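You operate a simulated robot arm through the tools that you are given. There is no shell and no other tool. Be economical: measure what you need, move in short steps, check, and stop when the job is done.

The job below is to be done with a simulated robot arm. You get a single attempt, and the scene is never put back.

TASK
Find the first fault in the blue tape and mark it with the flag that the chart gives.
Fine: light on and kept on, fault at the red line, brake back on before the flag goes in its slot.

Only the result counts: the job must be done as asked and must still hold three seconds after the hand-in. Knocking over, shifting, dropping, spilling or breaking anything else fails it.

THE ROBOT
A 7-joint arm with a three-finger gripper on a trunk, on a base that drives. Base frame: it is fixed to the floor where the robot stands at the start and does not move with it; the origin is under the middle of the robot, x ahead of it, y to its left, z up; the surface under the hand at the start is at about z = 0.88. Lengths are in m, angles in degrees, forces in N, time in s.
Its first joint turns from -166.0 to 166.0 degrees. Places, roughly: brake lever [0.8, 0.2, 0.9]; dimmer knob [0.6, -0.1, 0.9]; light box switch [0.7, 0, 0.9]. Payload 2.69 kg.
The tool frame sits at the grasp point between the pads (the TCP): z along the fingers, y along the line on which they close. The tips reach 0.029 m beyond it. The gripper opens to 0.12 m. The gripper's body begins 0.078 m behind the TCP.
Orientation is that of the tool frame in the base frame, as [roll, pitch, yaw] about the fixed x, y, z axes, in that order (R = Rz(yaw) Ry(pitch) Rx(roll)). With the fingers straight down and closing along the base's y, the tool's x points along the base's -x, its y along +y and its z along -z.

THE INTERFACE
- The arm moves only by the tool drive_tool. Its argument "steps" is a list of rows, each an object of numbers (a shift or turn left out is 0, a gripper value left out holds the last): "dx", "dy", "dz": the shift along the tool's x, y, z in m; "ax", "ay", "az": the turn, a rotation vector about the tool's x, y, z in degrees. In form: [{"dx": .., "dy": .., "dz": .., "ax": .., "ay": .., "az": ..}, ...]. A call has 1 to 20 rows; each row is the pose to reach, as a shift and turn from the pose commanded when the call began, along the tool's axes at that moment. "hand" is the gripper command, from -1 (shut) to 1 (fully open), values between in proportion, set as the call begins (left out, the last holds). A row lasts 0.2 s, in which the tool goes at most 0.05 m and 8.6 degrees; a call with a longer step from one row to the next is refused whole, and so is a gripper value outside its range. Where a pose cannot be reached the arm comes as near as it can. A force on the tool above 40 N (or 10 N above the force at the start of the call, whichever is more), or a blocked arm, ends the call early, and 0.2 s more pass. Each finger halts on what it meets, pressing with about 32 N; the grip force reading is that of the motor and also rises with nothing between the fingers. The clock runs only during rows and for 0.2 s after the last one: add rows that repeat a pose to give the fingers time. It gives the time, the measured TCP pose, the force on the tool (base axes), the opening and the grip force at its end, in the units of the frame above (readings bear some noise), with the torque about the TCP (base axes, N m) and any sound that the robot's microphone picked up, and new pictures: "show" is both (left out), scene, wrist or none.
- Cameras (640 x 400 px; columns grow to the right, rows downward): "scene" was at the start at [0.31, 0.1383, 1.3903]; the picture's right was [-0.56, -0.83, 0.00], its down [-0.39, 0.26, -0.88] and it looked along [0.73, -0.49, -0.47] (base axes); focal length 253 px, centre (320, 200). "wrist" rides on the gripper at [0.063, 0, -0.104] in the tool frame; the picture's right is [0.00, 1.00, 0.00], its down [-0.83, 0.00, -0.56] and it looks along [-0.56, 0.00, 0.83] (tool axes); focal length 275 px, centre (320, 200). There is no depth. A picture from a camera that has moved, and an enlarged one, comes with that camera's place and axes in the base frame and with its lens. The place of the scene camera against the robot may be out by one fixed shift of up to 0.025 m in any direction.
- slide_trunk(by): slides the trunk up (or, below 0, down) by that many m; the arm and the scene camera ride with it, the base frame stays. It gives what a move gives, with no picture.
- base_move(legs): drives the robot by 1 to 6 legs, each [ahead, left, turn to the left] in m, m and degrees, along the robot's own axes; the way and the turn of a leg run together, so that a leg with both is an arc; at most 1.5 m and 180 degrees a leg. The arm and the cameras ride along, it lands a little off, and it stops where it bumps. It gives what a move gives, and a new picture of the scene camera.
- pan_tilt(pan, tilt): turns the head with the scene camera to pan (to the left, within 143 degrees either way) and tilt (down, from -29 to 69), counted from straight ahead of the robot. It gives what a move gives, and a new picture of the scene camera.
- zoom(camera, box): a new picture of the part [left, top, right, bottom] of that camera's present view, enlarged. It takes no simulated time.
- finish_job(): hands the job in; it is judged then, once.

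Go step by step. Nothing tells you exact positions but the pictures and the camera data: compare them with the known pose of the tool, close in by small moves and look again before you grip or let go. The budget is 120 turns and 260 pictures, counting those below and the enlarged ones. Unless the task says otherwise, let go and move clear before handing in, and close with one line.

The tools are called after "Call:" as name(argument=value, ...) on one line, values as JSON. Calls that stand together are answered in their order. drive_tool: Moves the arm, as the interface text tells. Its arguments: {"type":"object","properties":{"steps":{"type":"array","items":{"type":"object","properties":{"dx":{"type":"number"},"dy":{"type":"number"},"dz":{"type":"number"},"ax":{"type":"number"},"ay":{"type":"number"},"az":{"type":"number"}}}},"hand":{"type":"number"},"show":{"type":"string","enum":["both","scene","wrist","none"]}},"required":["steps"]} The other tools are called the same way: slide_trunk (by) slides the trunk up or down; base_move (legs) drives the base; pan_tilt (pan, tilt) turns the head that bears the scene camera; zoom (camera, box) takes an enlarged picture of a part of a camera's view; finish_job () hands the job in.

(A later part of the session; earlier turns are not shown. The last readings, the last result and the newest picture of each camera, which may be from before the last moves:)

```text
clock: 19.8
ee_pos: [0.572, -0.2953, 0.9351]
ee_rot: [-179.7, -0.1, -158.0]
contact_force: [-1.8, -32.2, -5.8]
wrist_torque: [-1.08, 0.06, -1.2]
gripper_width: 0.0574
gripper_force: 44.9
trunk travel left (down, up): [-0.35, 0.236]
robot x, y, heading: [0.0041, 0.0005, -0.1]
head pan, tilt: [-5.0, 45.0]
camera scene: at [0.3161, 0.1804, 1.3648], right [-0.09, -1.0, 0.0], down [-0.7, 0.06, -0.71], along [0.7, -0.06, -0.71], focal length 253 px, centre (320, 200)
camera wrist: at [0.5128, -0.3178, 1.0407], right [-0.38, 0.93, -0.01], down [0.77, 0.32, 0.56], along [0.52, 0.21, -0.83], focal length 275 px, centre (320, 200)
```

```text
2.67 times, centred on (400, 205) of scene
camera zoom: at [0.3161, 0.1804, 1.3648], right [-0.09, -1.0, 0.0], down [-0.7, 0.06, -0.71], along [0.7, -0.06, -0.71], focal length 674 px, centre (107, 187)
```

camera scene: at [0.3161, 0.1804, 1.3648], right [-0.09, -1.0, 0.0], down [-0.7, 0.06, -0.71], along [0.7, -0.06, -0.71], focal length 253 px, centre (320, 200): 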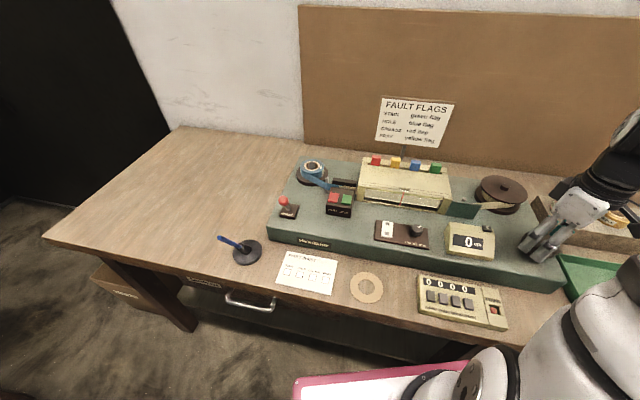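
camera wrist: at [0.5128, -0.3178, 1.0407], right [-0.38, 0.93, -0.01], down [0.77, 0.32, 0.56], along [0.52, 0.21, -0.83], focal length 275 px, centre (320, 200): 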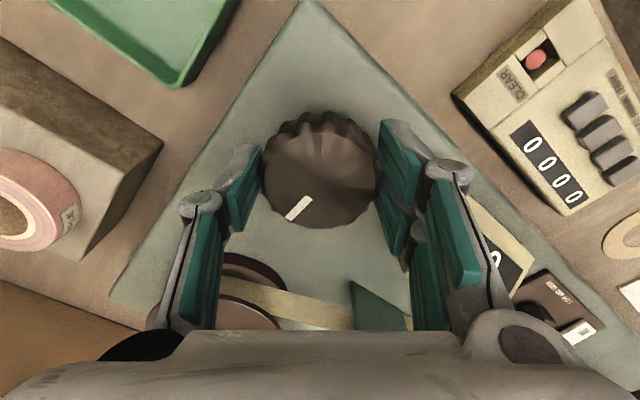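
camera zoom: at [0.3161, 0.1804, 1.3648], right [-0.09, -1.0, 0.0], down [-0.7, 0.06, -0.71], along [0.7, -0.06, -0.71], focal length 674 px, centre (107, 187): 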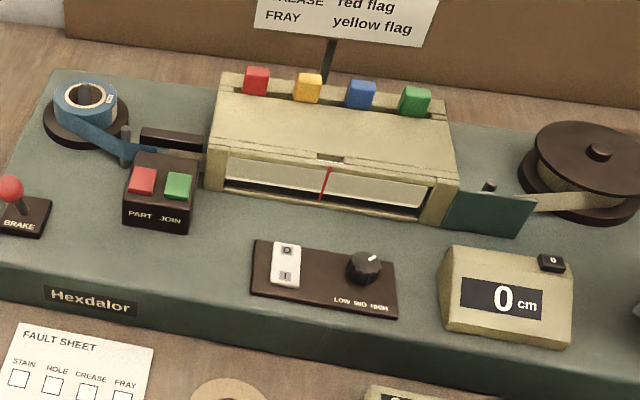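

The knob slipped in the grip when turned counter-clockwise, so that way is blocked. I'll turn clockwise instead.

Call:
drive_tool(steps=[{"dy": -0.001, "az": 8}, {"dy": -0.002, "az": 16}, {"dy": -0.002, "az": 24}, {"dy": -0.002, "az": 32}, {"dy": -0.002, "az": 40}, {"dy": -0.002, "az": 48}, {"dy": -0.002, "az": 56}, {"dy": -0.002, "az": 64}])

Call:
zoom(camera="scene", box=[280, 150, 520, 260])

```text
clock: 21.6
ee_pos: [0.5739, -0.2914, 0.9358]
ee_rot: [-180.0, 0.0, 138.0]
contact_force: [1.3, -12.6, 12.2]
wrist_torque: [-1.27, -0.67, -0.04]
gripper_width: 0.0572
gripper_force: 44.9
trunk travel left (down, up): [-0.35, 0.236]
robot x, y, heading: [-0.0022, -0.0024, -0.1]
head pan, tilt: [-5.0, 45.0]
camera scene: at [0.3157, 0.1819, 1.3647], right [-0.09, -1.0, 0.0], down [-0.7, 0.06, -0.71], along [0.7, -0.06, -0.71], focal length 253 px, centre (320, 200)
camera wrist: at [0.5256, -0.2497, 1.0408], right [0.67, 0.75, 0.0], down [0.62, -0.55, 0.56], along [0.41, -0.37, -0.83], focal length 275 px, centre (320, 200)
```

scene: 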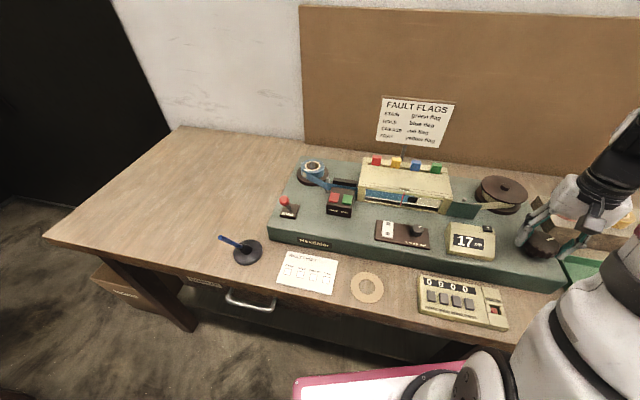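
wrist: 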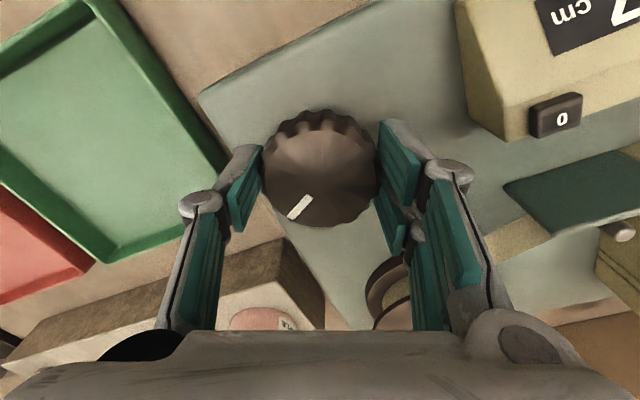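

```text
2.67 times, centred on (400, 205) of scene
camera zoom: at [0.3157, 0.1819, 1.3647], right [-0.09, -1.0, 0.0], down [-0.7, 0.06, -0.71], along [0.7, -0.06, -0.71], focal length 674 px, centre (107, 187)
```

zoom: 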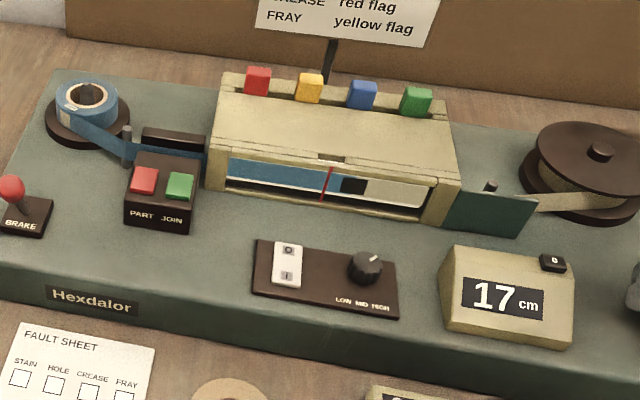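

Clockwise winds the tape: 17 cm for about 64°, so roughly 0.27 cm per degree. I'll inspect the window.

Call:
zoom(camera="scene", box=[355, 180, 455, 222])

Call:
zoom(camera="scene", box=[385, 195, 425, 218])

```text
6.40 times, centred on (405, 201) of scene
camera zoom: at [0.3157, 0.1819, 1.3647], right [-0.09, -1.0, 0.0], down [-0.7, 0.06, -0.71], along [0.7, -0.06, -0.71], focal length 1618 px, centre (-224, 194)
```

zoom: 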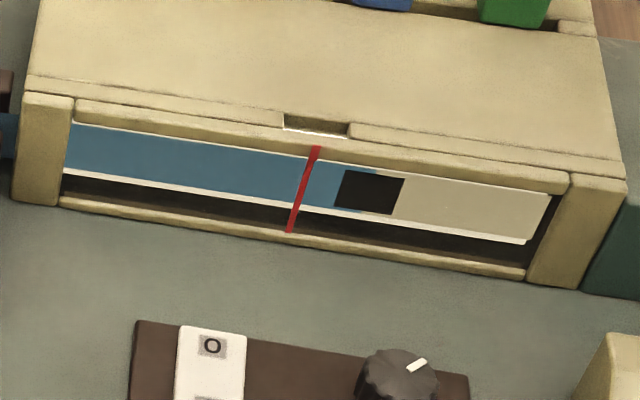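

```text
16.00 times, centred on (405, 206) of scene
camera zoom: at [0.3157, 0.1819, 1.3647], right [-0.09, -1.0, 0.0], down [-0.7, 0.06, -0.71], along [0.7, -0.06, -0.71], focal length 4044 px, centre (-1040, 96)
```

zoom: 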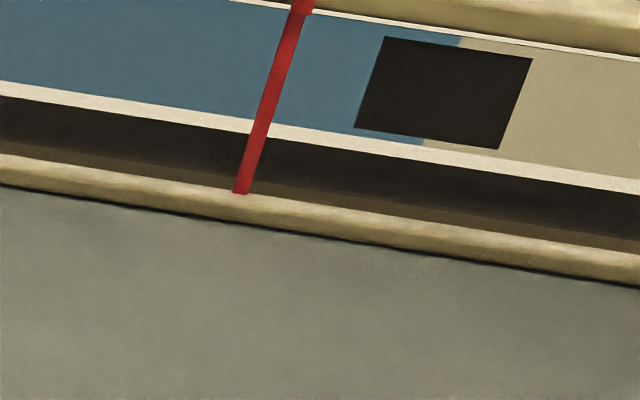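

The black patch is the splice. I'll look for faults upstream in the left half of the window.

Call:
zoom(camera="scene", box=[362, 192, 406, 218])

```text
14.55 times, centred on (384, 205) of scene
camera zoom: at [0.3157, 0.1819, 1.3647], right [-0.09, -1.0, 0.0], down [-0.7, 0.06, -0.71], along [0.7, -0.06, -0.71], focal length 3677 px, centre (-611, 127)
```

zoom: 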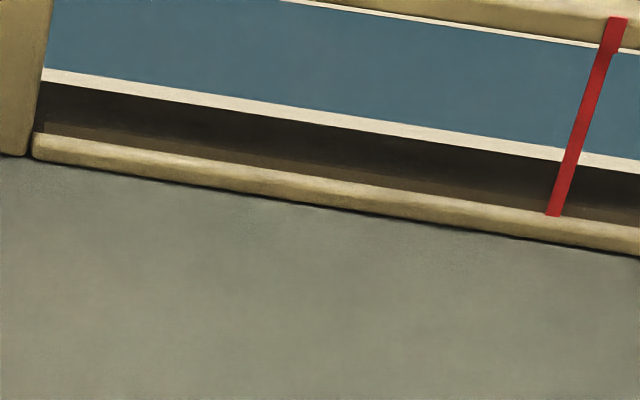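

The left half is clean, so I'll advance 24°, about 6 cm.

Call:
drive_tool(steps=[{"az": 6}, {"az": 12}, {"az": 18}, {"az": 24}], show="none")

Call:
zoom(camera="scene", box=[355, 180, 455, 222])

Call:
zoom(camera="scene", box=[440, 220, 500, 262])

```text
clock: 22.6
ee_pos: [0.5748, -0.2915, 0.9339]
ee_rot: [-180.0, -0.1, 114.0]
contact_force: [14.4, 1.3, 14.6]
wrist_torque: [0.0, -1.09, 0.08]
gripper_width: 0.0574
gripper_force: 45.1
trunk travel left (down, up): [-0.35, 0.236]
robot x, y, heading: [0.0036, 0.002, -0.3]
head pan, tilt: [-5.0, 45.0]
```

```text
6.40 times, centred on (405, 201) of scene
camera zoom: at [0.3162, 0.1825, 1.3645], right [-0.09, -1.0, 0.0], down [-0.7, 0.06, -0.71], along [0.7, -0.06, -0.71], focal length 1618 px, centre (-224, 194)
```

zoom: 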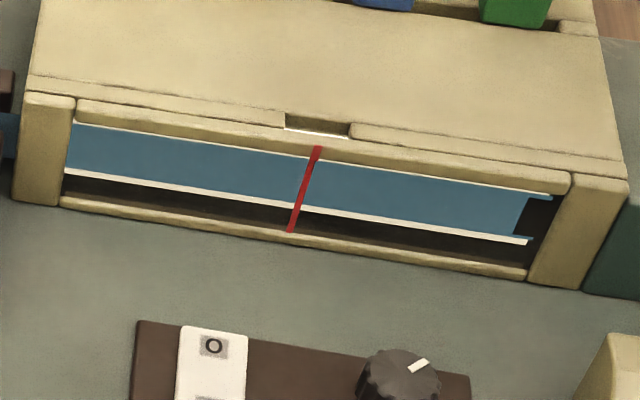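

```text
9.52 times, centred on (470, 241) of scene
camera zoom: at [0.3162, 0.1825, 1.3645], right [-0.09, -1.0, 0.0], down [-0.7, 0.06, -0.71], along [0.7, -0.06, -0.71], focal length 2407 px, centre (-1109, -190)
```

zoom: 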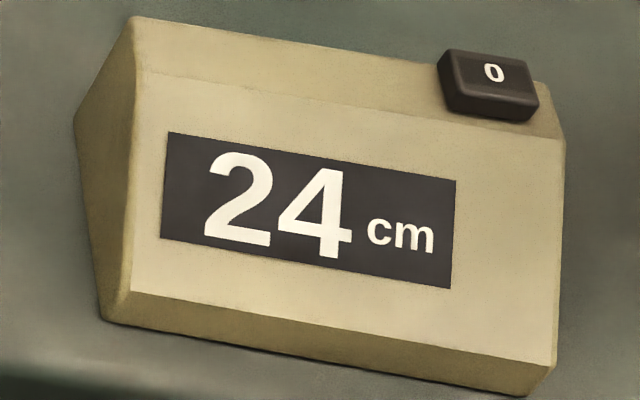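

The counter reads 24 cm. I'll check the window in detail.

Call:
zoom(camera="scene", box=[362, 192, 406, 218])

Call:
zoom(camera="scene", box=[400, 195, 444, 221])

```text
14.55 times, centred on (384, 205) of scene
camera zoom: at [0.3162, 0.1825, 1.3645], right [-0.09, -1.0, 0.0], down [-0.7, 0.06, -0.71], along [0.7, -0.06, -0.71], focal length 3677 px, centre (-611, 127)
```

zoom: 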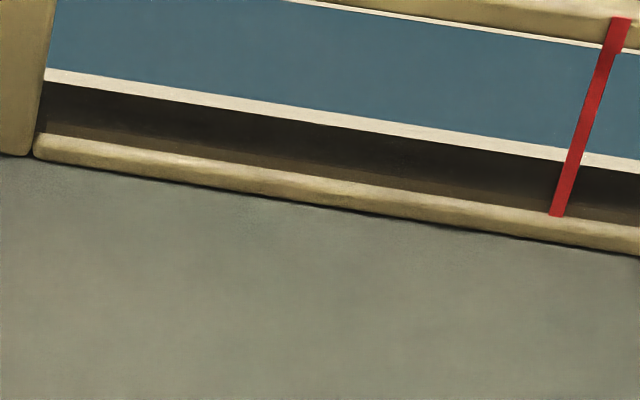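

```text
14.55 times, centred on (422, 208) of scene
camera zoom: at [0.3162, 0.1825, 1.3645], right [-0.09, -1.0, 0.0], down [-0.7, 0.06, -0.71], along [0.7, -0.06, -0.71], focal length 3677 px, centre (-1164, 84)
```

zoom: 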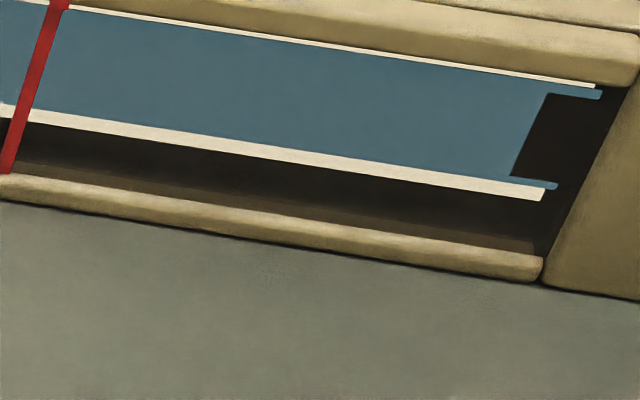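

It's still clean, so I'll wind on another 24°.

Call:
drive_tool(steps=[{"az": 6}, {"az": 12}, {"az": 18}, {"az": 24}], show="none")

Call:
zoom(camera="scene", box=[355, 185, 455, 222])

Call:
zoom(camera="scene", box=[362, 192, 406, 218])

```text
clock: 23.5
ee_pos: [0.5762, -0.2914, 0.9354]
ee_rot: [179.8, 0.0, 92.7]
contact_force: [3.6, 2.8, -4.6]
wrist_torque: [-0.32, 0.09, 0.01]
gripper_width: 0.057
gripper_force: 45.2
trunk travel left (down, up): [-0.35, 0.236]
robot x, y, heading: [0.0007, -0.0016, 0.1]
head pan, tilt: [-5.0, 45.0]
stopped in row 4: the force on the tool passed its limit at 41 N (the readings are from after the stop); the commanded pose is now the measured one
```

```text
6.40 times, centred on (405, 204) of scene
camera zoom: at [0.3164, 0.1823, 1.3645], right [-0.09, -1.0, 0.0], down [-0.7, 0.06, -0.71], along [0.7, -0.06, -0.71], focal length 1618 px, centre (-224, 178)
```

zoom: 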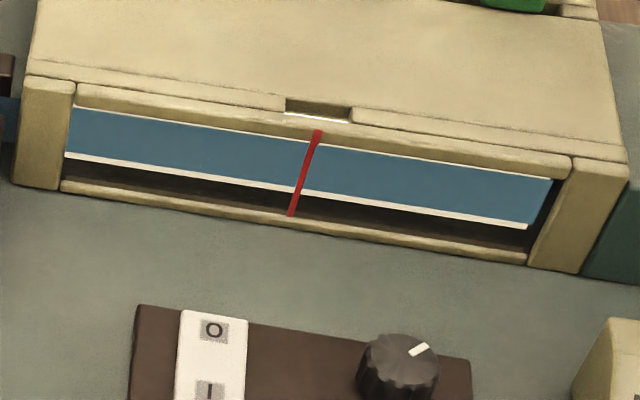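

```text
14.55 times, centred on (384, 205) of scene
camera zoom: at [0.3164, 0.1823, 1.3645], right [-0.09, -1.0, 0.0], down [-0.7, 0.06, -0.71], along [0.7, -0.06, -0.71], focal length 3677 px, centre (-611, 127)
```

zoom: 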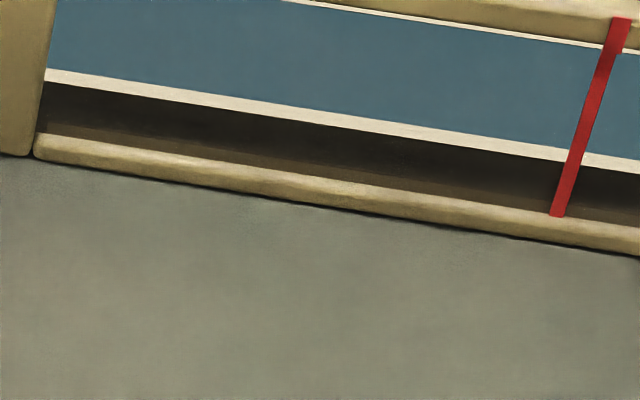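

This stretch is clean too, so I'll continue.

Call:
drive_tool(steps=[{"az": 6}, {"az": 12}, {"az": 18}, {"az": 24}], show="none")

Call:
zoom(camera="scene", box=[355, 185, 455, 222])

Call:
zoom(camera="scene", box=[440, 200, 560, 275])

```text
clock: 24.5
ee_pos: [0.5769, -0.2916, 0.9351]
ee_rot: [179.9, 0.0, 68.5]
contact_force: [14.8, 2.2, 6.0]
wrist_torque: [0.27, -0.07, 0.04]
gripper_width: 0.0571
gripper_force: 44.9
trunk travel left (down, up): [-0.35, 0.236]
robot x, y, heading: [-0.0005, 0.0018, -0.0]
head pan, tilt: [-5.0, 45.0]
```

```text
6.40 times, centred on (405, 204) of scene
camera zoom: at [0.3165, 0.1824, 1.3645], right [-0.09, -1.0, 0.0], down [-0.7, 0.06, -0.71], along [0.7, -0.06, -0.71], focal length 1618 px, centre (-224, 178)
```

zoom: 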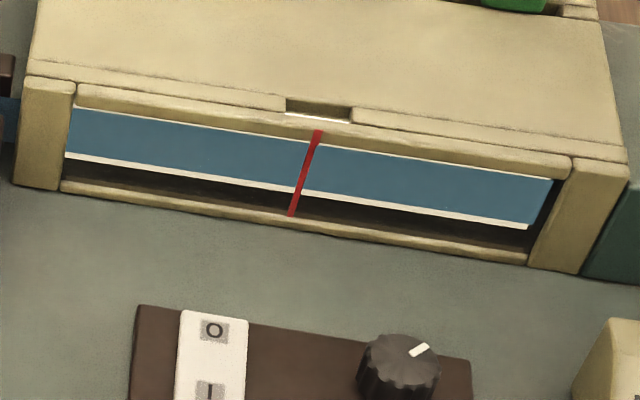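

```text
5.33 times, centred on (500, 238) of scene
camera zoom: at [0.3165, 0.1824, 1.3645], right [-0.09, -1.0, 0.0], down [-0.7, 0.06, -0.71], along [0.7, -0.06, -0.71], focal length 1348 px, centre (-640, 0)
```

zoom: 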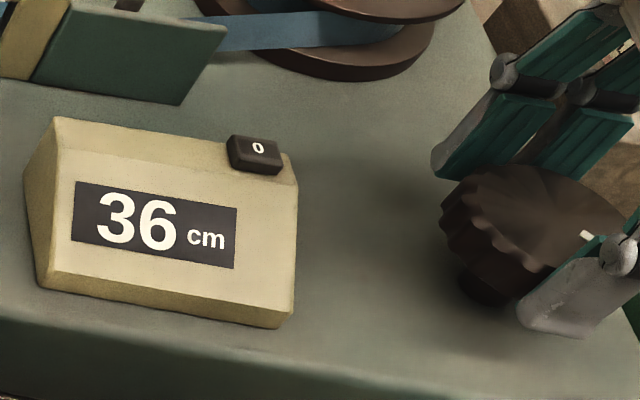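

The counter reads 36 cm with nothing seen yet. I'll do a closer check of the whole window.

Call:
zoom(camera="scene", box=[362, 192, 406, 218])

Call:
zoom(camera="scene", box=[400, 195, 444, 221])

```text
14.55 times, centred on (384, 205) of scene
camera zoom: at [0.3165, 0.1824, 1.3645], right [-0.09, -1.0, 0.0], down [-0.7, 0.06, -0.71], along [0.7, -0.06, -0.71], focal length 3677 px, centre (-611, 127)
```

zoom: 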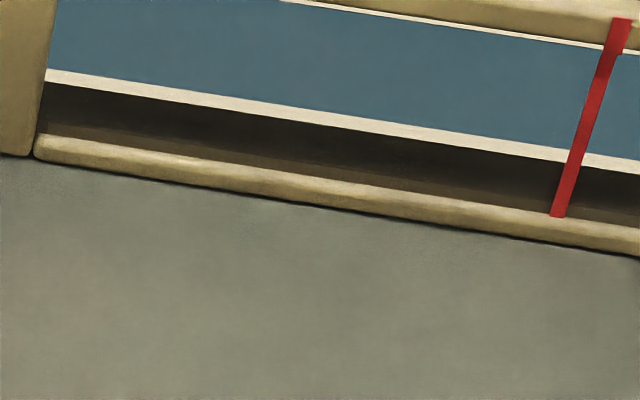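

```text
14.55 times, centred on (422, 208) of scene
camera zoom: at [0.3165, 0.1824, 1.3645], right [-0.09, -1.0, 0.0], down [-0.7, 0.06, -0.71], along [0.7, -0.06, -0.71], focal length 3677 px, centre (-1164, 84)
```

zoom: 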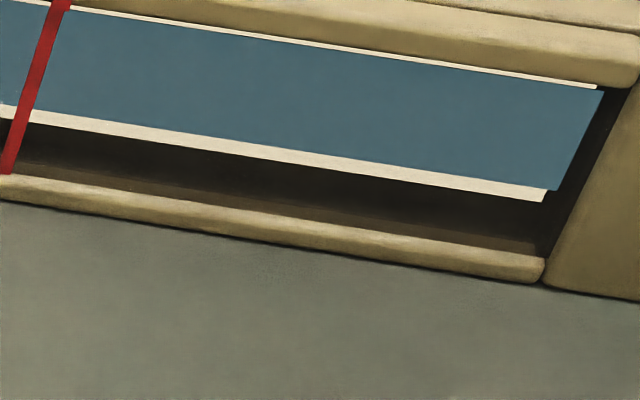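

It's clean throughout. Continuing.

Call:
drive_tool(steps=[{"az": 6}, {"az": 12}, {"az": 18}, {"az": 24}], show="scene")

Call:
zoom(camera="scene", box=[355, 185, 455, 222])

Call:
zoom(camera="scene", box=[362, 192, 406, 218])

```text
clock: 25.5
ee_pos: [0.5771, -0.2925, 0.9346]
ee_rot: [179.9, -0.1, 44.5]
contact_force: [34.4, 0.3, 2.6]
wrist_torque: [-0.37, -0.61, 0.1]
gripper_width: 0.057
gripper_force: 45.5
trunk travel left (down, up): [-0.35, 0.236]
robot x, y, heading: [-0.001, -0.0004, -0.0]
head pan, tilt: [-5.0, 45.0]
camera scene: at [0.3174, 0.1823, 1.3643], right [-0.09, -1.0, 0.0], down [-0.71, 0.06, -0.71], along [0.7, -0.06, -0.71], focal length 253 px, centre (320, 200)
```

scene: 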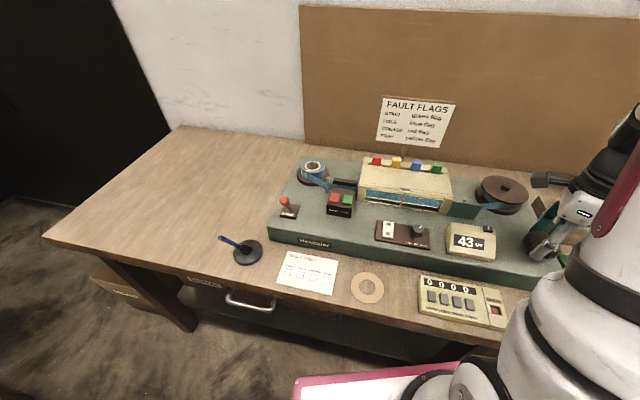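

```text
6.40 times, centred on (405, 204) of scene
camera zoom: at [0.3174, 0.1823, 1.3643], right [-0.09, -1.0, 0.0], down [-0.71, 0.06, -0.71], along [0.7, -0.06, -0.71], focal length 1618 px, centre (-224, 178)
```

zoom: 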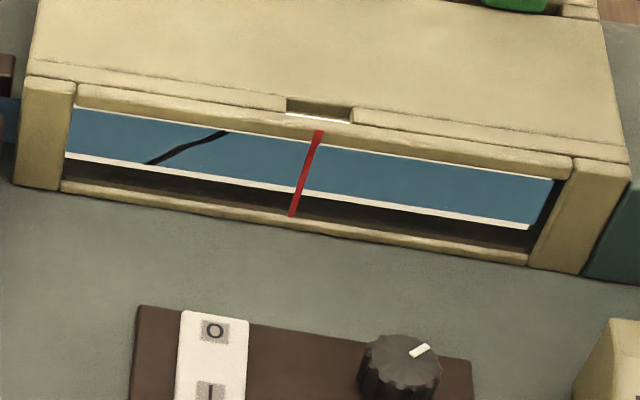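

```text
14.55 times, centred on (384, 205) of scene
camera zoom: at [0.3174, 0.1823, 1.3643], right [-0.09, -1.0, 0.0], down [-0.71, 0.06, -0.71], along [0.7, -0.06, -0.71], focal length 3677 px, centre (-611, 127)
```

zoom: 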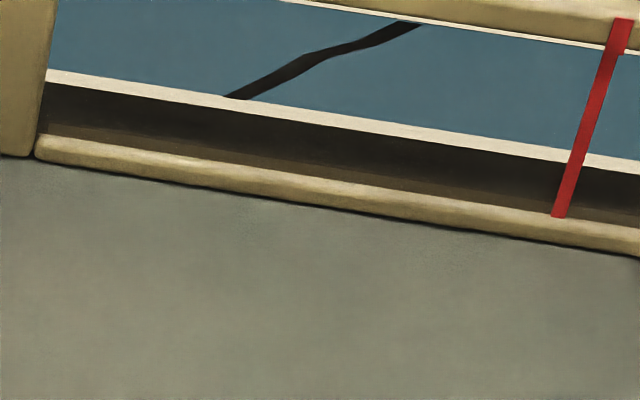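

A dark diagonal crease runs across the tape, and it's the first fault, so the chart calls for the red flag. It is about 4.7 cm short of the red line, so I'll wind roughly 14° more and re-measure.

Call:
drive_tool(steps=[{"az": 5}, {"az": 10}, {"az": 14}, {"az": 14}], show="none")

Call:
zoom(camera="scene", box=[355, 185, 455, 222])

Call:
zoom(camera="scene", box=[380, 190, 424, 216])

```text
clock: 26.5
ee_pos: [0.5758, -0.2938, 0.9356]
ee_rot: [179.8, -0.1, 30.5]
contact_force: [28.0, -9.5, 1.5]
wrist_torque: [-0.09, -0.66, 0.01]
gripper_width: 0.0569
gripper_force: 45.3
trunk travel left (down, up): [-0.35, 0.236]
robot x, y, heading: [0.0007, 0.0016, 0.0]
head pan, tilt: [-5.0, 45.0]
```

```text
6.40 times, centred on (405, 204) of scene
camera zoom: at [0.317, 0.1818, 1.3645], right [-0.09, -1.0, 0.0], down [-0.7, 0.06, -0.71], along [0.7, -0.06, -0.71], focal length 1618 px, centre (-224, 178)
```

zoom: 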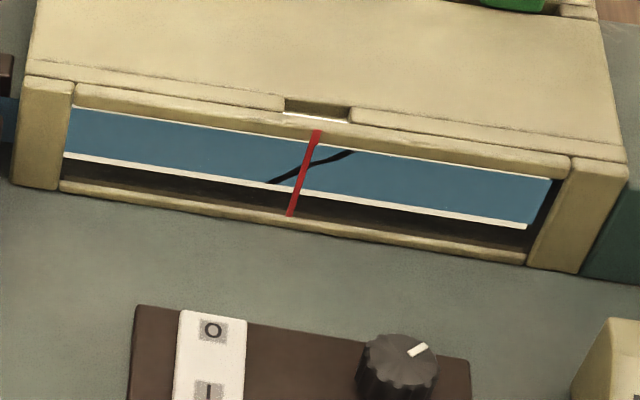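

```text
14.55 times, centred on (402, 203) of scene
camera zoom: at [0.317, 0.1818, 1.3645], right [-0.09, -1.0, 0.0], down [-0.7, 0.06, -0.71], along [0.7, -0.06, -0.71], focal length 3677 px, centre (-873, 156)
```

zoom: 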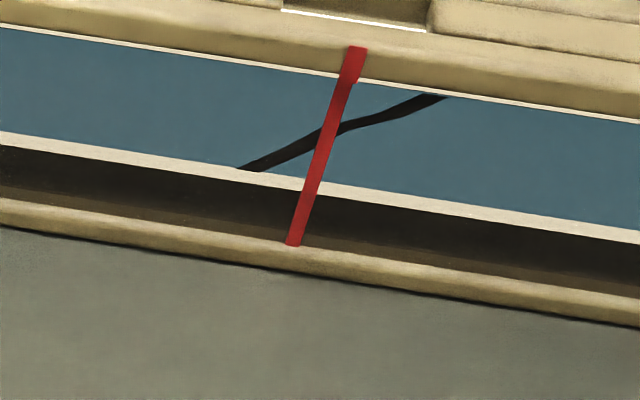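

The crease is at the line within a few millimetres. I'll relieve the side load, let go of the knob gently, and look again.

Call:
drive_tool(steps=[{"dx": 0.001, "dy": 0.0015}, {"dx": 0.002, "dy": 0.003}, {"dx": 0.002, "dy": 0.003}], show="none")

Call:
drive_tool(steps=[{}, {}, {}], hand=0.5, show="wrist")

Call:
zoom(camera="scene", box=[380, 190, 424, 216])

Call:
zoom(camera="scene", box=[440, 200, 560, 275])

```text
clock: 27.3
ee_pos: [0.5763, -0.2942, 0.9361]
ee_rot: [-179.9, 0.1, 30.5]
contact_force: [-3.8, -8.4, 11.0]
wrist_torque: [-0.28, 0.54, -0.02]
gripper_width: 0.0569
gripper_force: 44.9
trunk travel left (down, up): [-0.35, 0.236]
robot x, y, heading: [0.0012, 0.001, 0.0]
head pan, tilt: [-5.0, 45.0]
```

```text
clock: 28.1
ee_pos: [0.5797, -0.2939, 0.9343]
ee_rot: [-179.9, -0.2, 30.5]
contact_force: [0.6, -0.3, -0.3]
wrist_torque: [-0.01, 0.02, -0.03]
gripper_width: 0.0902
gripper_force: 0.1
trunk travel left (down, up): [-0.35, 0.236]
robot x, y, heading: [-0.0022, 0.0029, 0.3]
head pan, tilt: [-5.0, 45.0]
camera wrist: at [0.6311, -0.2601, 1.0406], right [0.51, -0.86, 0.0], down [-0.71, -0.43, 0.56], along [-0.48, -0.28, -0.83], focal length 275 px, centre (320, 200)
```

wrist: 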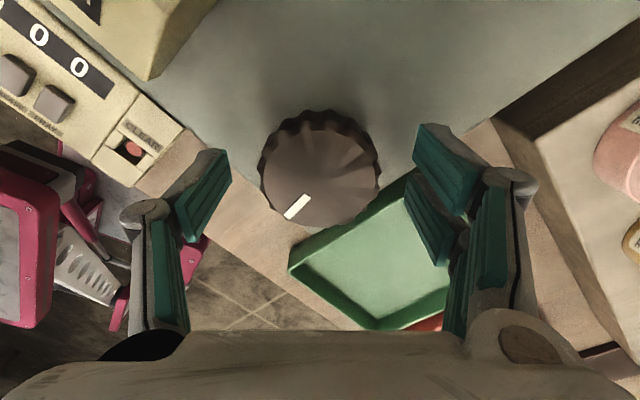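

```text
14.55 times, centred on (402, 203) of scene
camera zoom: at [0.3161, 0.1823, 1.3647], right [-0.09, -1.0, 0.0], down [-0.7, 0.06, -0.71], along [0.7, -0.06, -0.71], focal length 3677 px, centre (-873, 156)
```

zoom: 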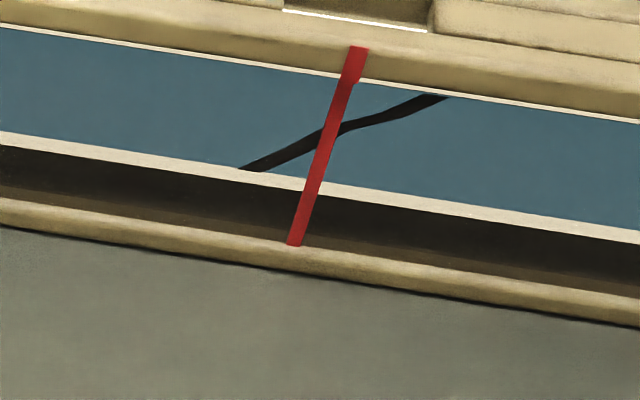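

```text
5.33 times, centred on (500, 238) of scene
camera zoom: at [0.3161, 0.1823, 1.3647], right [-0.09, -1.0, 0.0], down [-0.7, 0.06, -0.71], along [0.7, -0.06, -0.71], focal length 1348 px, centre (-640, 0)
```

zoom: 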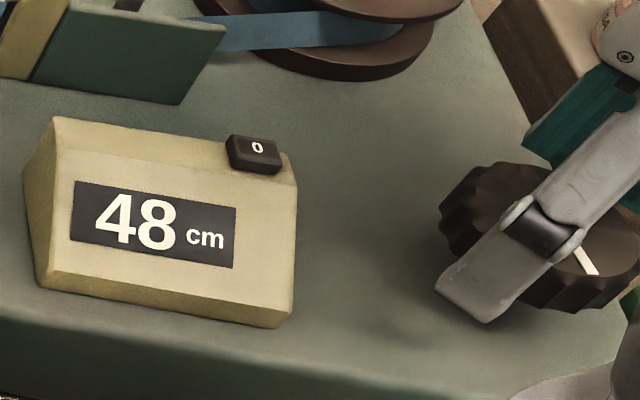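

The tape held at 48 cm. I'll lift, rotate back to face the machine, and check the line position straight-on with the wrist camera.

Call:
drive_tool(steps=[{"dz": -0.03}, {"dz": -0.06}, {"dz": -0.1, "az": -6}, {"dz": -0.13, "az": -14}, {"dz": -0.13, "az": -22}, {"dz": -0.13, "az": -30}, {"dz": -0.13, "az": -38}, {"dz": -0.13, "az": -46}, {"dz": -0.13, "az": -54}, {"dz": -0.13, "az": -62}, {"dz": -0.13, "az": -70}, {"dz": -0.13, "az": -78}, {"dz": -0.13, "az": -86}, {"dz": -0.13, "az": -94}, {"dz": -0.13, "az": -102}, {"dz": -0.13, "az": -110}, {"dz": -0.13, "az": -118}, {"dz": -0.13, "az": -126}, {"dz": -0.13, "az": -132}, {"dz": -0.13, "az": -132}], hand=1, show="none")

```text
clock: 32.3
ee_pos: [0.5778, -0.2938, 1.0653]
ee_rot: [-179.9, 0.1, 162.8]
contact_force: [-0.4, -0.4, 0.0]
wrist_torque: [-0.01, 0.02, -0.01]
gripper_width: 0.12
gripper_force: 0.1
trunk travel left (down, up): [-0.35, 0.236]
robot x, y, heading: [-0.0009, -0.0022, -0.1]
head pan, tilt: [-5.0, 45.0]
```

Now I'll move to the frontal viewpoint.

Call:
drive_tool(steps=[{"dx": 0.01, "dy": 0.04}, {"dx": 0.02, "dy": 0.08}, {"dx": 0.03, "dy": 0.12}, {"dx": 0.04, "dy": 0.16}, {"dx": 0.05, "dy": 0.2}, {"dx": 0.06, "dy": 0.24, "dz": 0.02}, {"dx": 0.068, "dy": 0.262, "dz": 0.045}, {"dx": 0.068, "dy": 0.262, "dz": 0.045}], show="wrist")

Call:
zoom(camera="wrist", box=[240, 170, 400, 270])

```text
clock: 34.1
ee_pos: [0.5924, -0.023, 1.0219]
ee_rot: [-179.9, 0.1, 162.6]
contact_force: [0.2, 0.4, 0.1]
wrist_torque: [0.01, 0.02, 0.03]
gripper_width: 0.1199
gripper_force: 0.0
trunk travel left (down, up): [-0.35, 0.236]
robot x, y, heading: [0.0019, 0.0013, -0.1]
head pan, tilt: [-5.0, 45.0]
camera wrist: at [0.5301, -0.004, 1.1263], right [0.3, 0.96, 0.0], down [0.79, -0.25, 0.56], along [0.53, -0.16, -0.83], focal length 275 px, centre (320, 200)
```

wrist: 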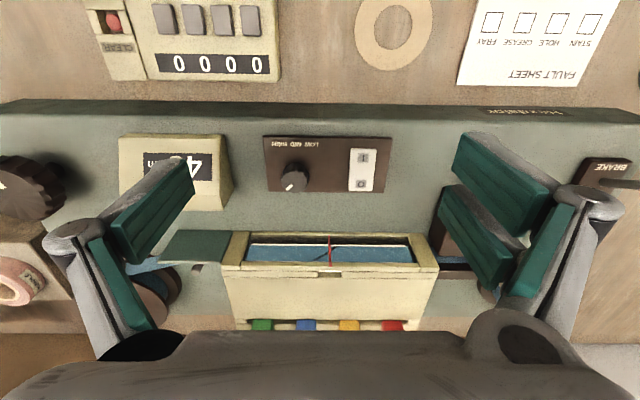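

```text
4.00 times, centred on (320, 220) of wrist
camera zoom: at [0.5301, -0.004, 1.1263], right [0.3, 0.96, 0.0], down [0.79, -0.25, 0.56], along [0.53, -0.16, -0.83], focal length 1101 px, centre (320, 120)
```

zoom: 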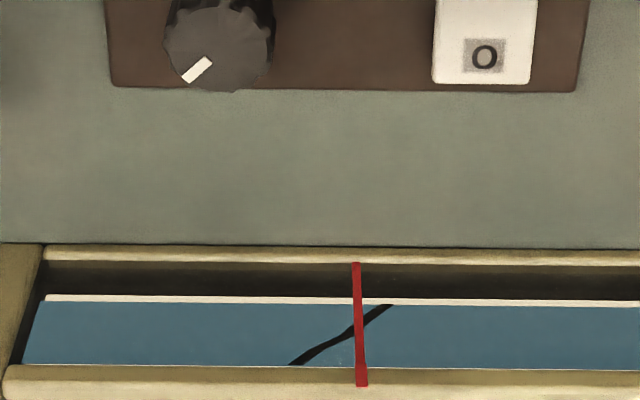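

The crease sits slightly past the line, but the lid may hide part of the tape from this angle. I'll go lower and align laterally with the line for a clean measurement.

Call:
drive_tool(steps=[{"dy": 0.01, "dz": 0.02}, {"dy": 0.01, "dz": 0.045}, {"dy": 0.01, "dz": 0.06}, {"dy": 0.01, "dz": 0.06}], hand=0.4, show="wrist")

Call:
zoom(camera="wrist", box=[240, 210, 400, 310])

```text
clock: 35.1
ee_pos: [0.595, -0.0126, 0.9605]
ee_rot: [180.0, 0.1, 162.5]
contact_force: [-0.6, -0.2, -0.6]
wrist_torque: [-0.01, 0.05, 0.02]
gripper_width: 0.0842
gripper_force: 0.2
trunk travel left (down, up): [-0.35, 0.236]
robot x, y, heading: [-0.0003, 0.0012, 0.1]
head pan, tilt: [-5.0, 45.0]
camera wrist: at [0.5332, 0.0062, 1.0661], right [0.3, 0.96, 0.0], down [0.79, -0.25, 0.56], along [0.53, -0.16, -0.83], focal length 275 px, centre (320, 200)
```

wrist: 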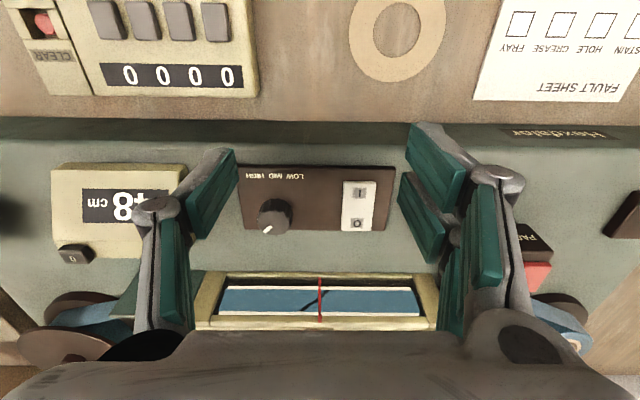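

```text
4.00 times, centred on (320, 260) of wrist
camera zoom: at [0.5332, 0.0062, 1.0661], right [0.3, 0.96, 0.0], down [0.79, -0.25, 0.56], along [0.53, -0.16, -0.83], focal length 1101 px, centre (320, -40)
```

zoom: 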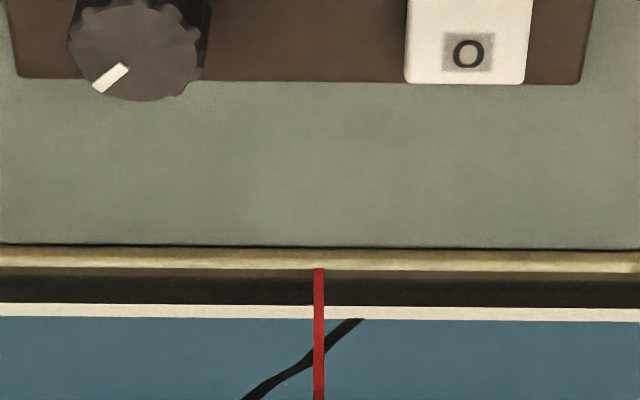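

Call:
zoom(camera="wrist", box=[270, 265, 370, 328])

Call:
zoom(camera="wrist", box=[180, 260, 460, 330])

```text
6.35 times, centred on (320, 296) of wrist
camera zoom: at [0.5332, 0.0062, 1.0661], right [0.3, 0.96, 0.0], down [0.79, -0.25, 0.56], along [0.53, -0.16, -0.83], focal length 1748 px, centre (320, -413)
```

zoom: 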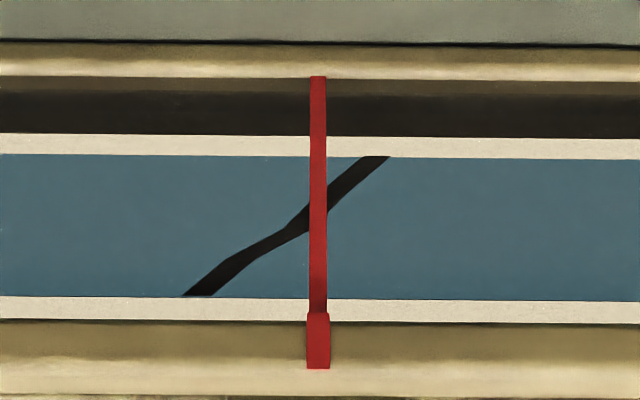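

```text
2.29 times, centred on (320, 295) of wrist
camera zoom: at [0.5332, 0.0062, 1.0661], right [0.3, 0.96, 0.0], down [0.79, -0.25, 0.56], along [0.53, -0.16, -0.83], focal length 629 px, centre (320, -17)
```

zoom: 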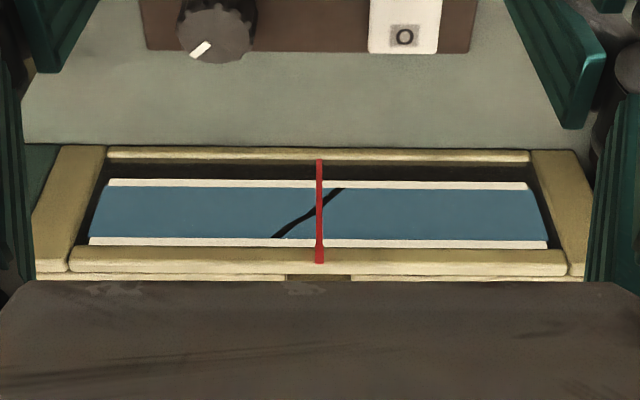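

With a clean frontal view, the crease midpoint is about 4 mm past the line. I'll go back and nudge the knob backward by about 1.4° to centre it, and I can check with the scene view by aiming for the crease centre about 10 px left of red.

Call:
drive_tool(steps=[{"dz": -0.045}, {"dx": -0.005, "dy": -0.02, "dz": -0.09}, {"dx": -0.015, "dy": -0.06, "dz": -0.1}, {"dx": -0.025, "dy": -0.1, "dz": -0.1}, {"dx": -0.035, "dy": -0.14, "dz": -0.1}, {"dx": -0.045, "dy": -0.18, "dz": -0.1}, {"dx": -0.055, "dy": -0.22, "dz": -0.1}, {"dx": -0.065, "dy": -0.26, "dz": -0.1}, {"dx": -0.065, "dy": -0.2737, "dz": -0.1}, {"dx": -0.065, "dy": -0.2737, "dz": -0.055}, {"dx": -0.065, "dy": -0.2737, "dz": -0.01}, {"dx": -0.065, "dy": -0.2737, "dz": 0.0}, {"dx": -0.065, "dy": -0.2737, "dz": 0.0}], hand=0.45, show="wrist")

```text
clock: 37.9
ee_pos: [0.576, -0.2933, 0.9614]
ee_rot: [180.0, 0.1, 162.6]
contact_force: [0.4, -0.2, -0.1]
wrist_torque: [0.0, 0.01, 0.03]
gripper_width: 0.087
gripper_force: 0.0
trunk travel left (down, up): [-0.35, 0.236]
robot x, y, heading: [0.0038, -0.0003, 0.2]
head pan, tilt: [-5.0, 45.0]
camera wrist: at [0.5135, -0.274, 1.0667], right [0.3, 0.96, 0.0], down [0.79, -0.25, 0.56], along [0.53, -0.16, -0.83], focal length 275 px, centre (320, 200)
```

wrist: 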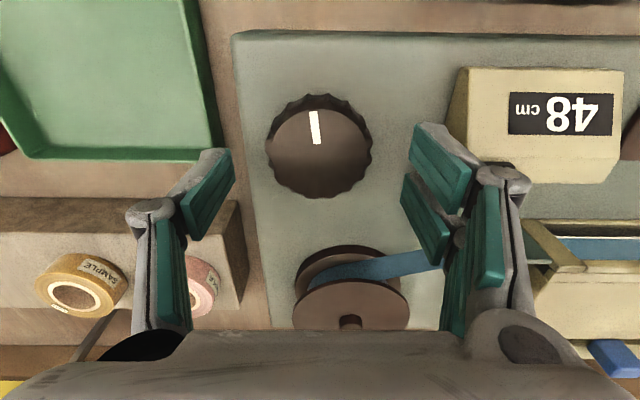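

The knob is well centred. I'll lower and grip it.

Call:
drive_tool(steps=[{"dx": 0.002, "dz": 0.015}, {"dx": 0.002, "dz": 0.027}, {"dx": 0.002, "dz": 0.027}], show="none")

Call:
drive_tool(steps=[{}, {}, {}], hand=-1, show="none")

Call:
zoom(camera="scene", box=[380, 190, 424, 216])

```text
clock: 38.7
ee_pos: [0.5733, -0.2928, 0.9337]
ee_rot: [179.9, 0.0, 162.6]
contact_force: [0.3, -0.2, -1.0]
wrist_torque: [0.01, 0.03, 0.04]
gripper_width: 0.087
gripper_force: 0.0
trunk travel left (down, up): [-0.35, 0.236]
robot x, y, heading: [-0.0018, -0.0006, 0.1]
head pan, tilt: [-5.0, 45.0]
```

```text
clock: 39.5
ee_pos: [0.5728, -0.2927, 0.9343]
ee_rot: [-180.0, 0.0, 162.6]
contact_force: [0.1, -0.7, 2.3]
wrist_torque: [-0.1, -0.02, -0.04]
gripper_width: 0.0572
gripper_force: 44.9
trunk travel left (down, up): [-0.35, 0.236]
robot x, y, heading: [0.0029, -0.0025, -0.2]
head pan, tilt: [-5.0, 45.0]
```

```text
14.55 times, centred on (402, 203) of scene
camera zoom: at [0.316, 0.1822, 1.3647], right [-0.09, -1.0, 0.0], down [-0.7, 0.06, -0.71], along [0.7, -0.06, -0.71], focal length 3677 px, centre (-873, 156)
```

zoom: 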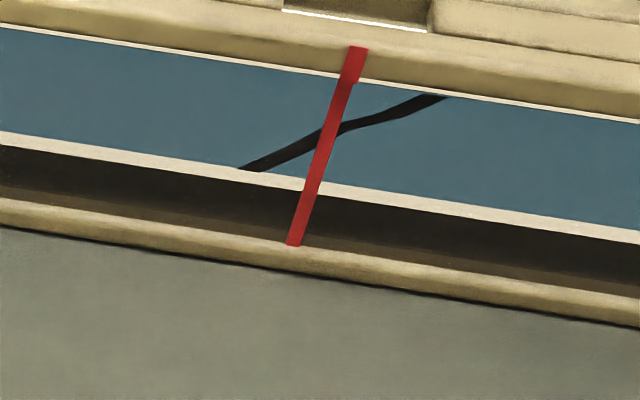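

The grip is clean, with no side force and the tape undisturbed. Now I'll turn back about 1.5°.

Call:
drive_tool(steps=[{"az": -1.5}, {"az": -1.5}, {"az": -1.5}], show="none")

Call:
zoom(camera="scene", box=[380, 190, 424, 216])

```text
clock: 40.3
ee_pos: [0.5734, -0.2926, 0.9347]
ee_rot: [180.0, 0.1, 164.0]
contact_force: [1.2, -1.6, 12.2]
wrist_torque: [0.29, 0.46, -0.01]
gripper_width: 0.0568
gripper_force: 45.1
trunk travel left (down, up): [-0.35, 0.236]
robot x, y, heading: [-0.001, 0.0006, 0.1]
head pan, tilt: [-5.0, 45.0]
```

```text
14.55 times, centred on (402, 203) of scene
camera zoom: at [0.3158, 0.1824, 1.3648], right [-0.09, -1.0, 0.0], down [-0.7, 0.06, -0.71], along [0.7, -0.06, -0.71], focal length 3677 px, centre (-873, 156)
```

zoom: 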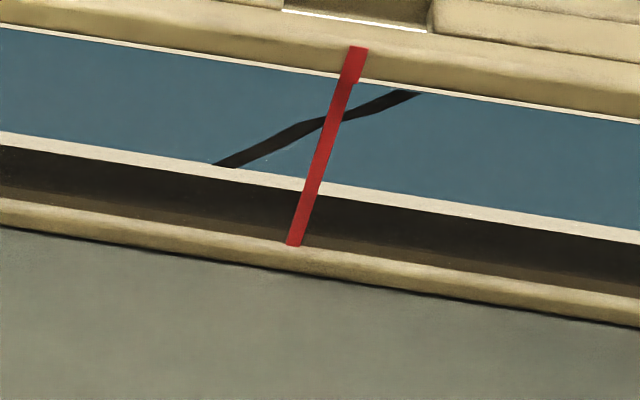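

The crease centre is now 12 px left in this view, which is on the line once parallax is corrected. I'll release the knob and lift.

Call:
drive_tool(steps=[{}, {}, {}, {"dz": -0.04}, {"dz": -0.085}, {"dz": -0.13}], hand=0.45, show="none")

Call:
zoom(camera="scene", box=[380, 190, 424, 216])

```text
clock: 41.7
ee_pos: [0.573, -0.2932, 1.0654]
ee_rot: [180.0, 0.0, 164.0]
contact_force: [0.5, -0.1, 0.4]
wrist_torque: [-0.01, 0.03, 0.02]
gripper_width: 0.0873
gripper_force: 0.0
trunk travel left (down, up): [-0.35, 0.236]
robot x, y, heading: [0.0023, -0.0022, 0.0]
head pan, tilt: [-5.0, 45.0]
```

```text
14.55 times, centred on (402, 203) of scene
camera zoom: at [0.3163, 0.1821, 1.3646], right [-0.09, -1.0, 0.0], down [-0.7, 0.06, -0.71], along [0.7, -0.06, -0.71], focal length 3677 px, centre (-873, 156)
```

zoom: 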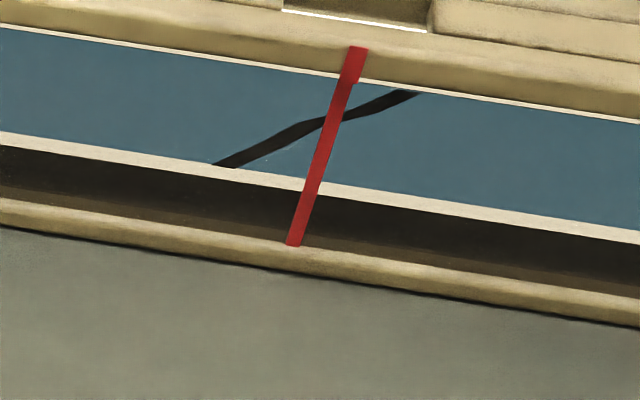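

The tape held. Now I'll close the hand and travel to in front of the brake lever.

Call:
drive_tool(steps=[{"dx": 0.003, "dy": 0.04}, {"dx": 0.005, "dy": 0.085}, {"dx": 0.008, "dy": 0.13}, {"dx": 0.011, "dy": 0.175}, {"dx": 0.014, "dy": 0.22}, {"dx": 0.016, "dy": 0.265}, {"dx": 0.02, "dy": 0.31}, {"dx": 0.023, "dy": 0.355}, {"dx": 0.026, "dy": 0.4}, {"dx": 0.028, "dy": 0.445}, {"dx": 0.031, "dy": 0.49}, {"dx": 0.034, "dy": 0.53}, {"dx": 0.036, "dy": 0.538, "az": 1.5}, {"dx": 0.036, "dy": 0.538, "az": 1.5}], hand=-1)

```text
clock: 44.7
ee_pos: [0.6846, 0.2325, 1.0619]
ee_rot: [-180.0, 0.1, 162.6]
contact_force: [0.1, -0.3, 0.8]
wrist_torque: [0.04, -0.01, -0.01]
gripper_width: 0.0
gripper_force: 28.4
trunk travel left (down, up): [-0.35, 0.236]
robot x, y, heading: [0.0028, -0.0006, 0.2]
head pan, tilt: [-5.0, 45.0]
camera scene: at [0.316, 0.1824, 1.3647], right [-0.09, -1.0, 0.0], down [-0.7, 0.06, -0.71], along [0.7, -0.06, -0.71], focal length 253 px, centre (320, 200)
camera wrist: at [0.623, 0.2526, 1.1685], right [0.3, 0.96, 0.0], down [0.79, -0.25, 0.56], along [0.53, -0.16, -0.83], focal length 275 px, centre (320, 200)
```

scene: 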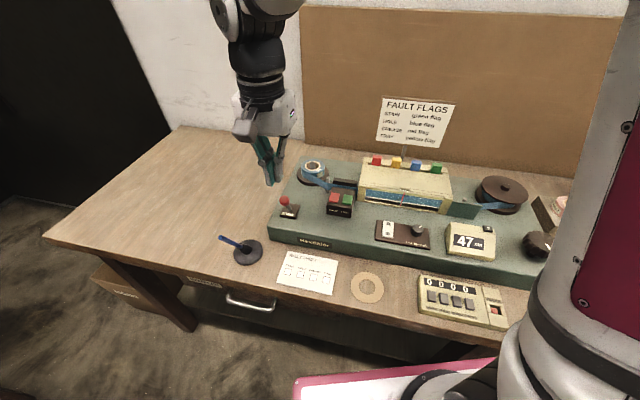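
wrist: 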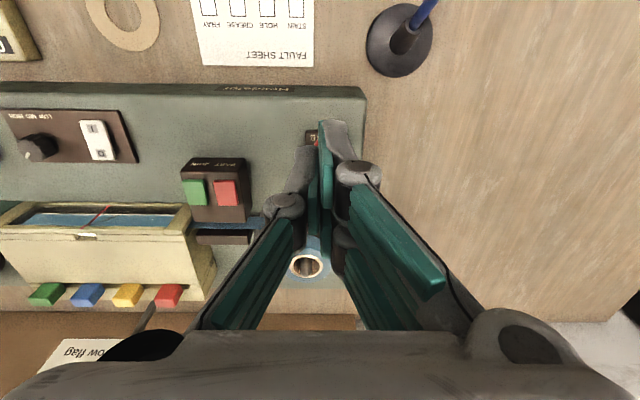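

The lever knob is about 3 cm ahead of the fingers. I'll back off slightly, descend, and push the lever away.

Call:
drive_tool(steps=[{"dx": 0.008, "dy": 0.003}, {"dx": 0.008, "dy": 0.003, "dz": 0.045}, {"dx": 0.008, "dy": 0.003, "dz": 0.085}, {"dx": 0.008, "dy": 0.003, "dz": 0.108}, {"dx": 0.008, "dy": 0.003, "dz": 0.108}])

Call:
zoom(camera="scene", box=[240, 160, 340, 222])

```text
clock: 45.9
ee_pos: [0.6791, 0.2395, 0.956]
ee_rot: [179.9, 0.0, 162.5]
contact_force: [0.5, 0.6, 0.4]
wrist_torque: [0.01, -0.01, 0.02]
gripper_width: 0.0
gripper_force: 28.5
trunk travel left (down, up): [-0.35, 0.236]
robot x, y, heading: [0.0018, 0.0008, -0.0]
head pan, tilt: [-5.0, 45.0]
camera scene: at [0.316, 0.1823, 1.3647], right [-0.09, -1.0, 0.0], down [-0.7, 0.06, -0.71], along [0.7, -0.06, -0.71], focal length 253 px, centre (320, 200)
camera wrist: at [0.618, 0.2589, 1.0614], right [0.29, 0.96, 0.0], down [0.79, -0.25, 0.56], along [0.53, -0.16, -0.83], focal length 275 px, centre (320, 200)
```

scene: 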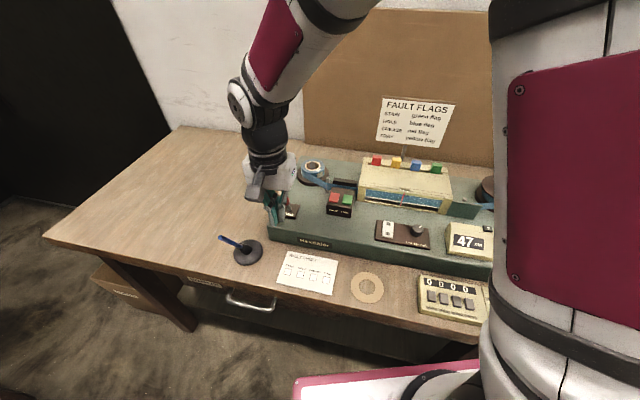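
wrist: 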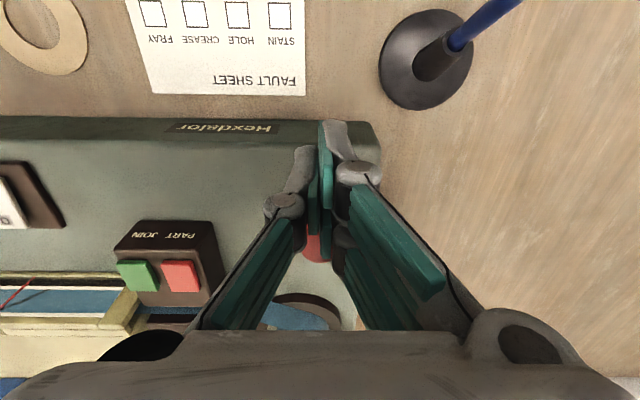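

```text
6.40 times, centred on (290, 191) of scene
camera zoom: at [0.316, 0.1823, 1.3647], right [-0.09, -1.0, 0.0], down [-0.7, 0.06, -0.71], along [0.7, -0.06, -0.71], focal length 1618 px, centre (512, 258)
```

zoom: 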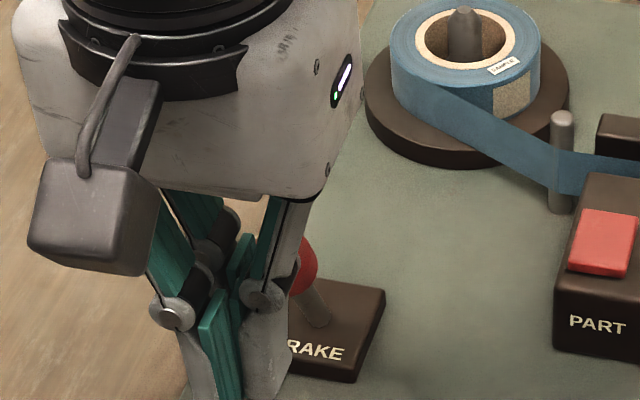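

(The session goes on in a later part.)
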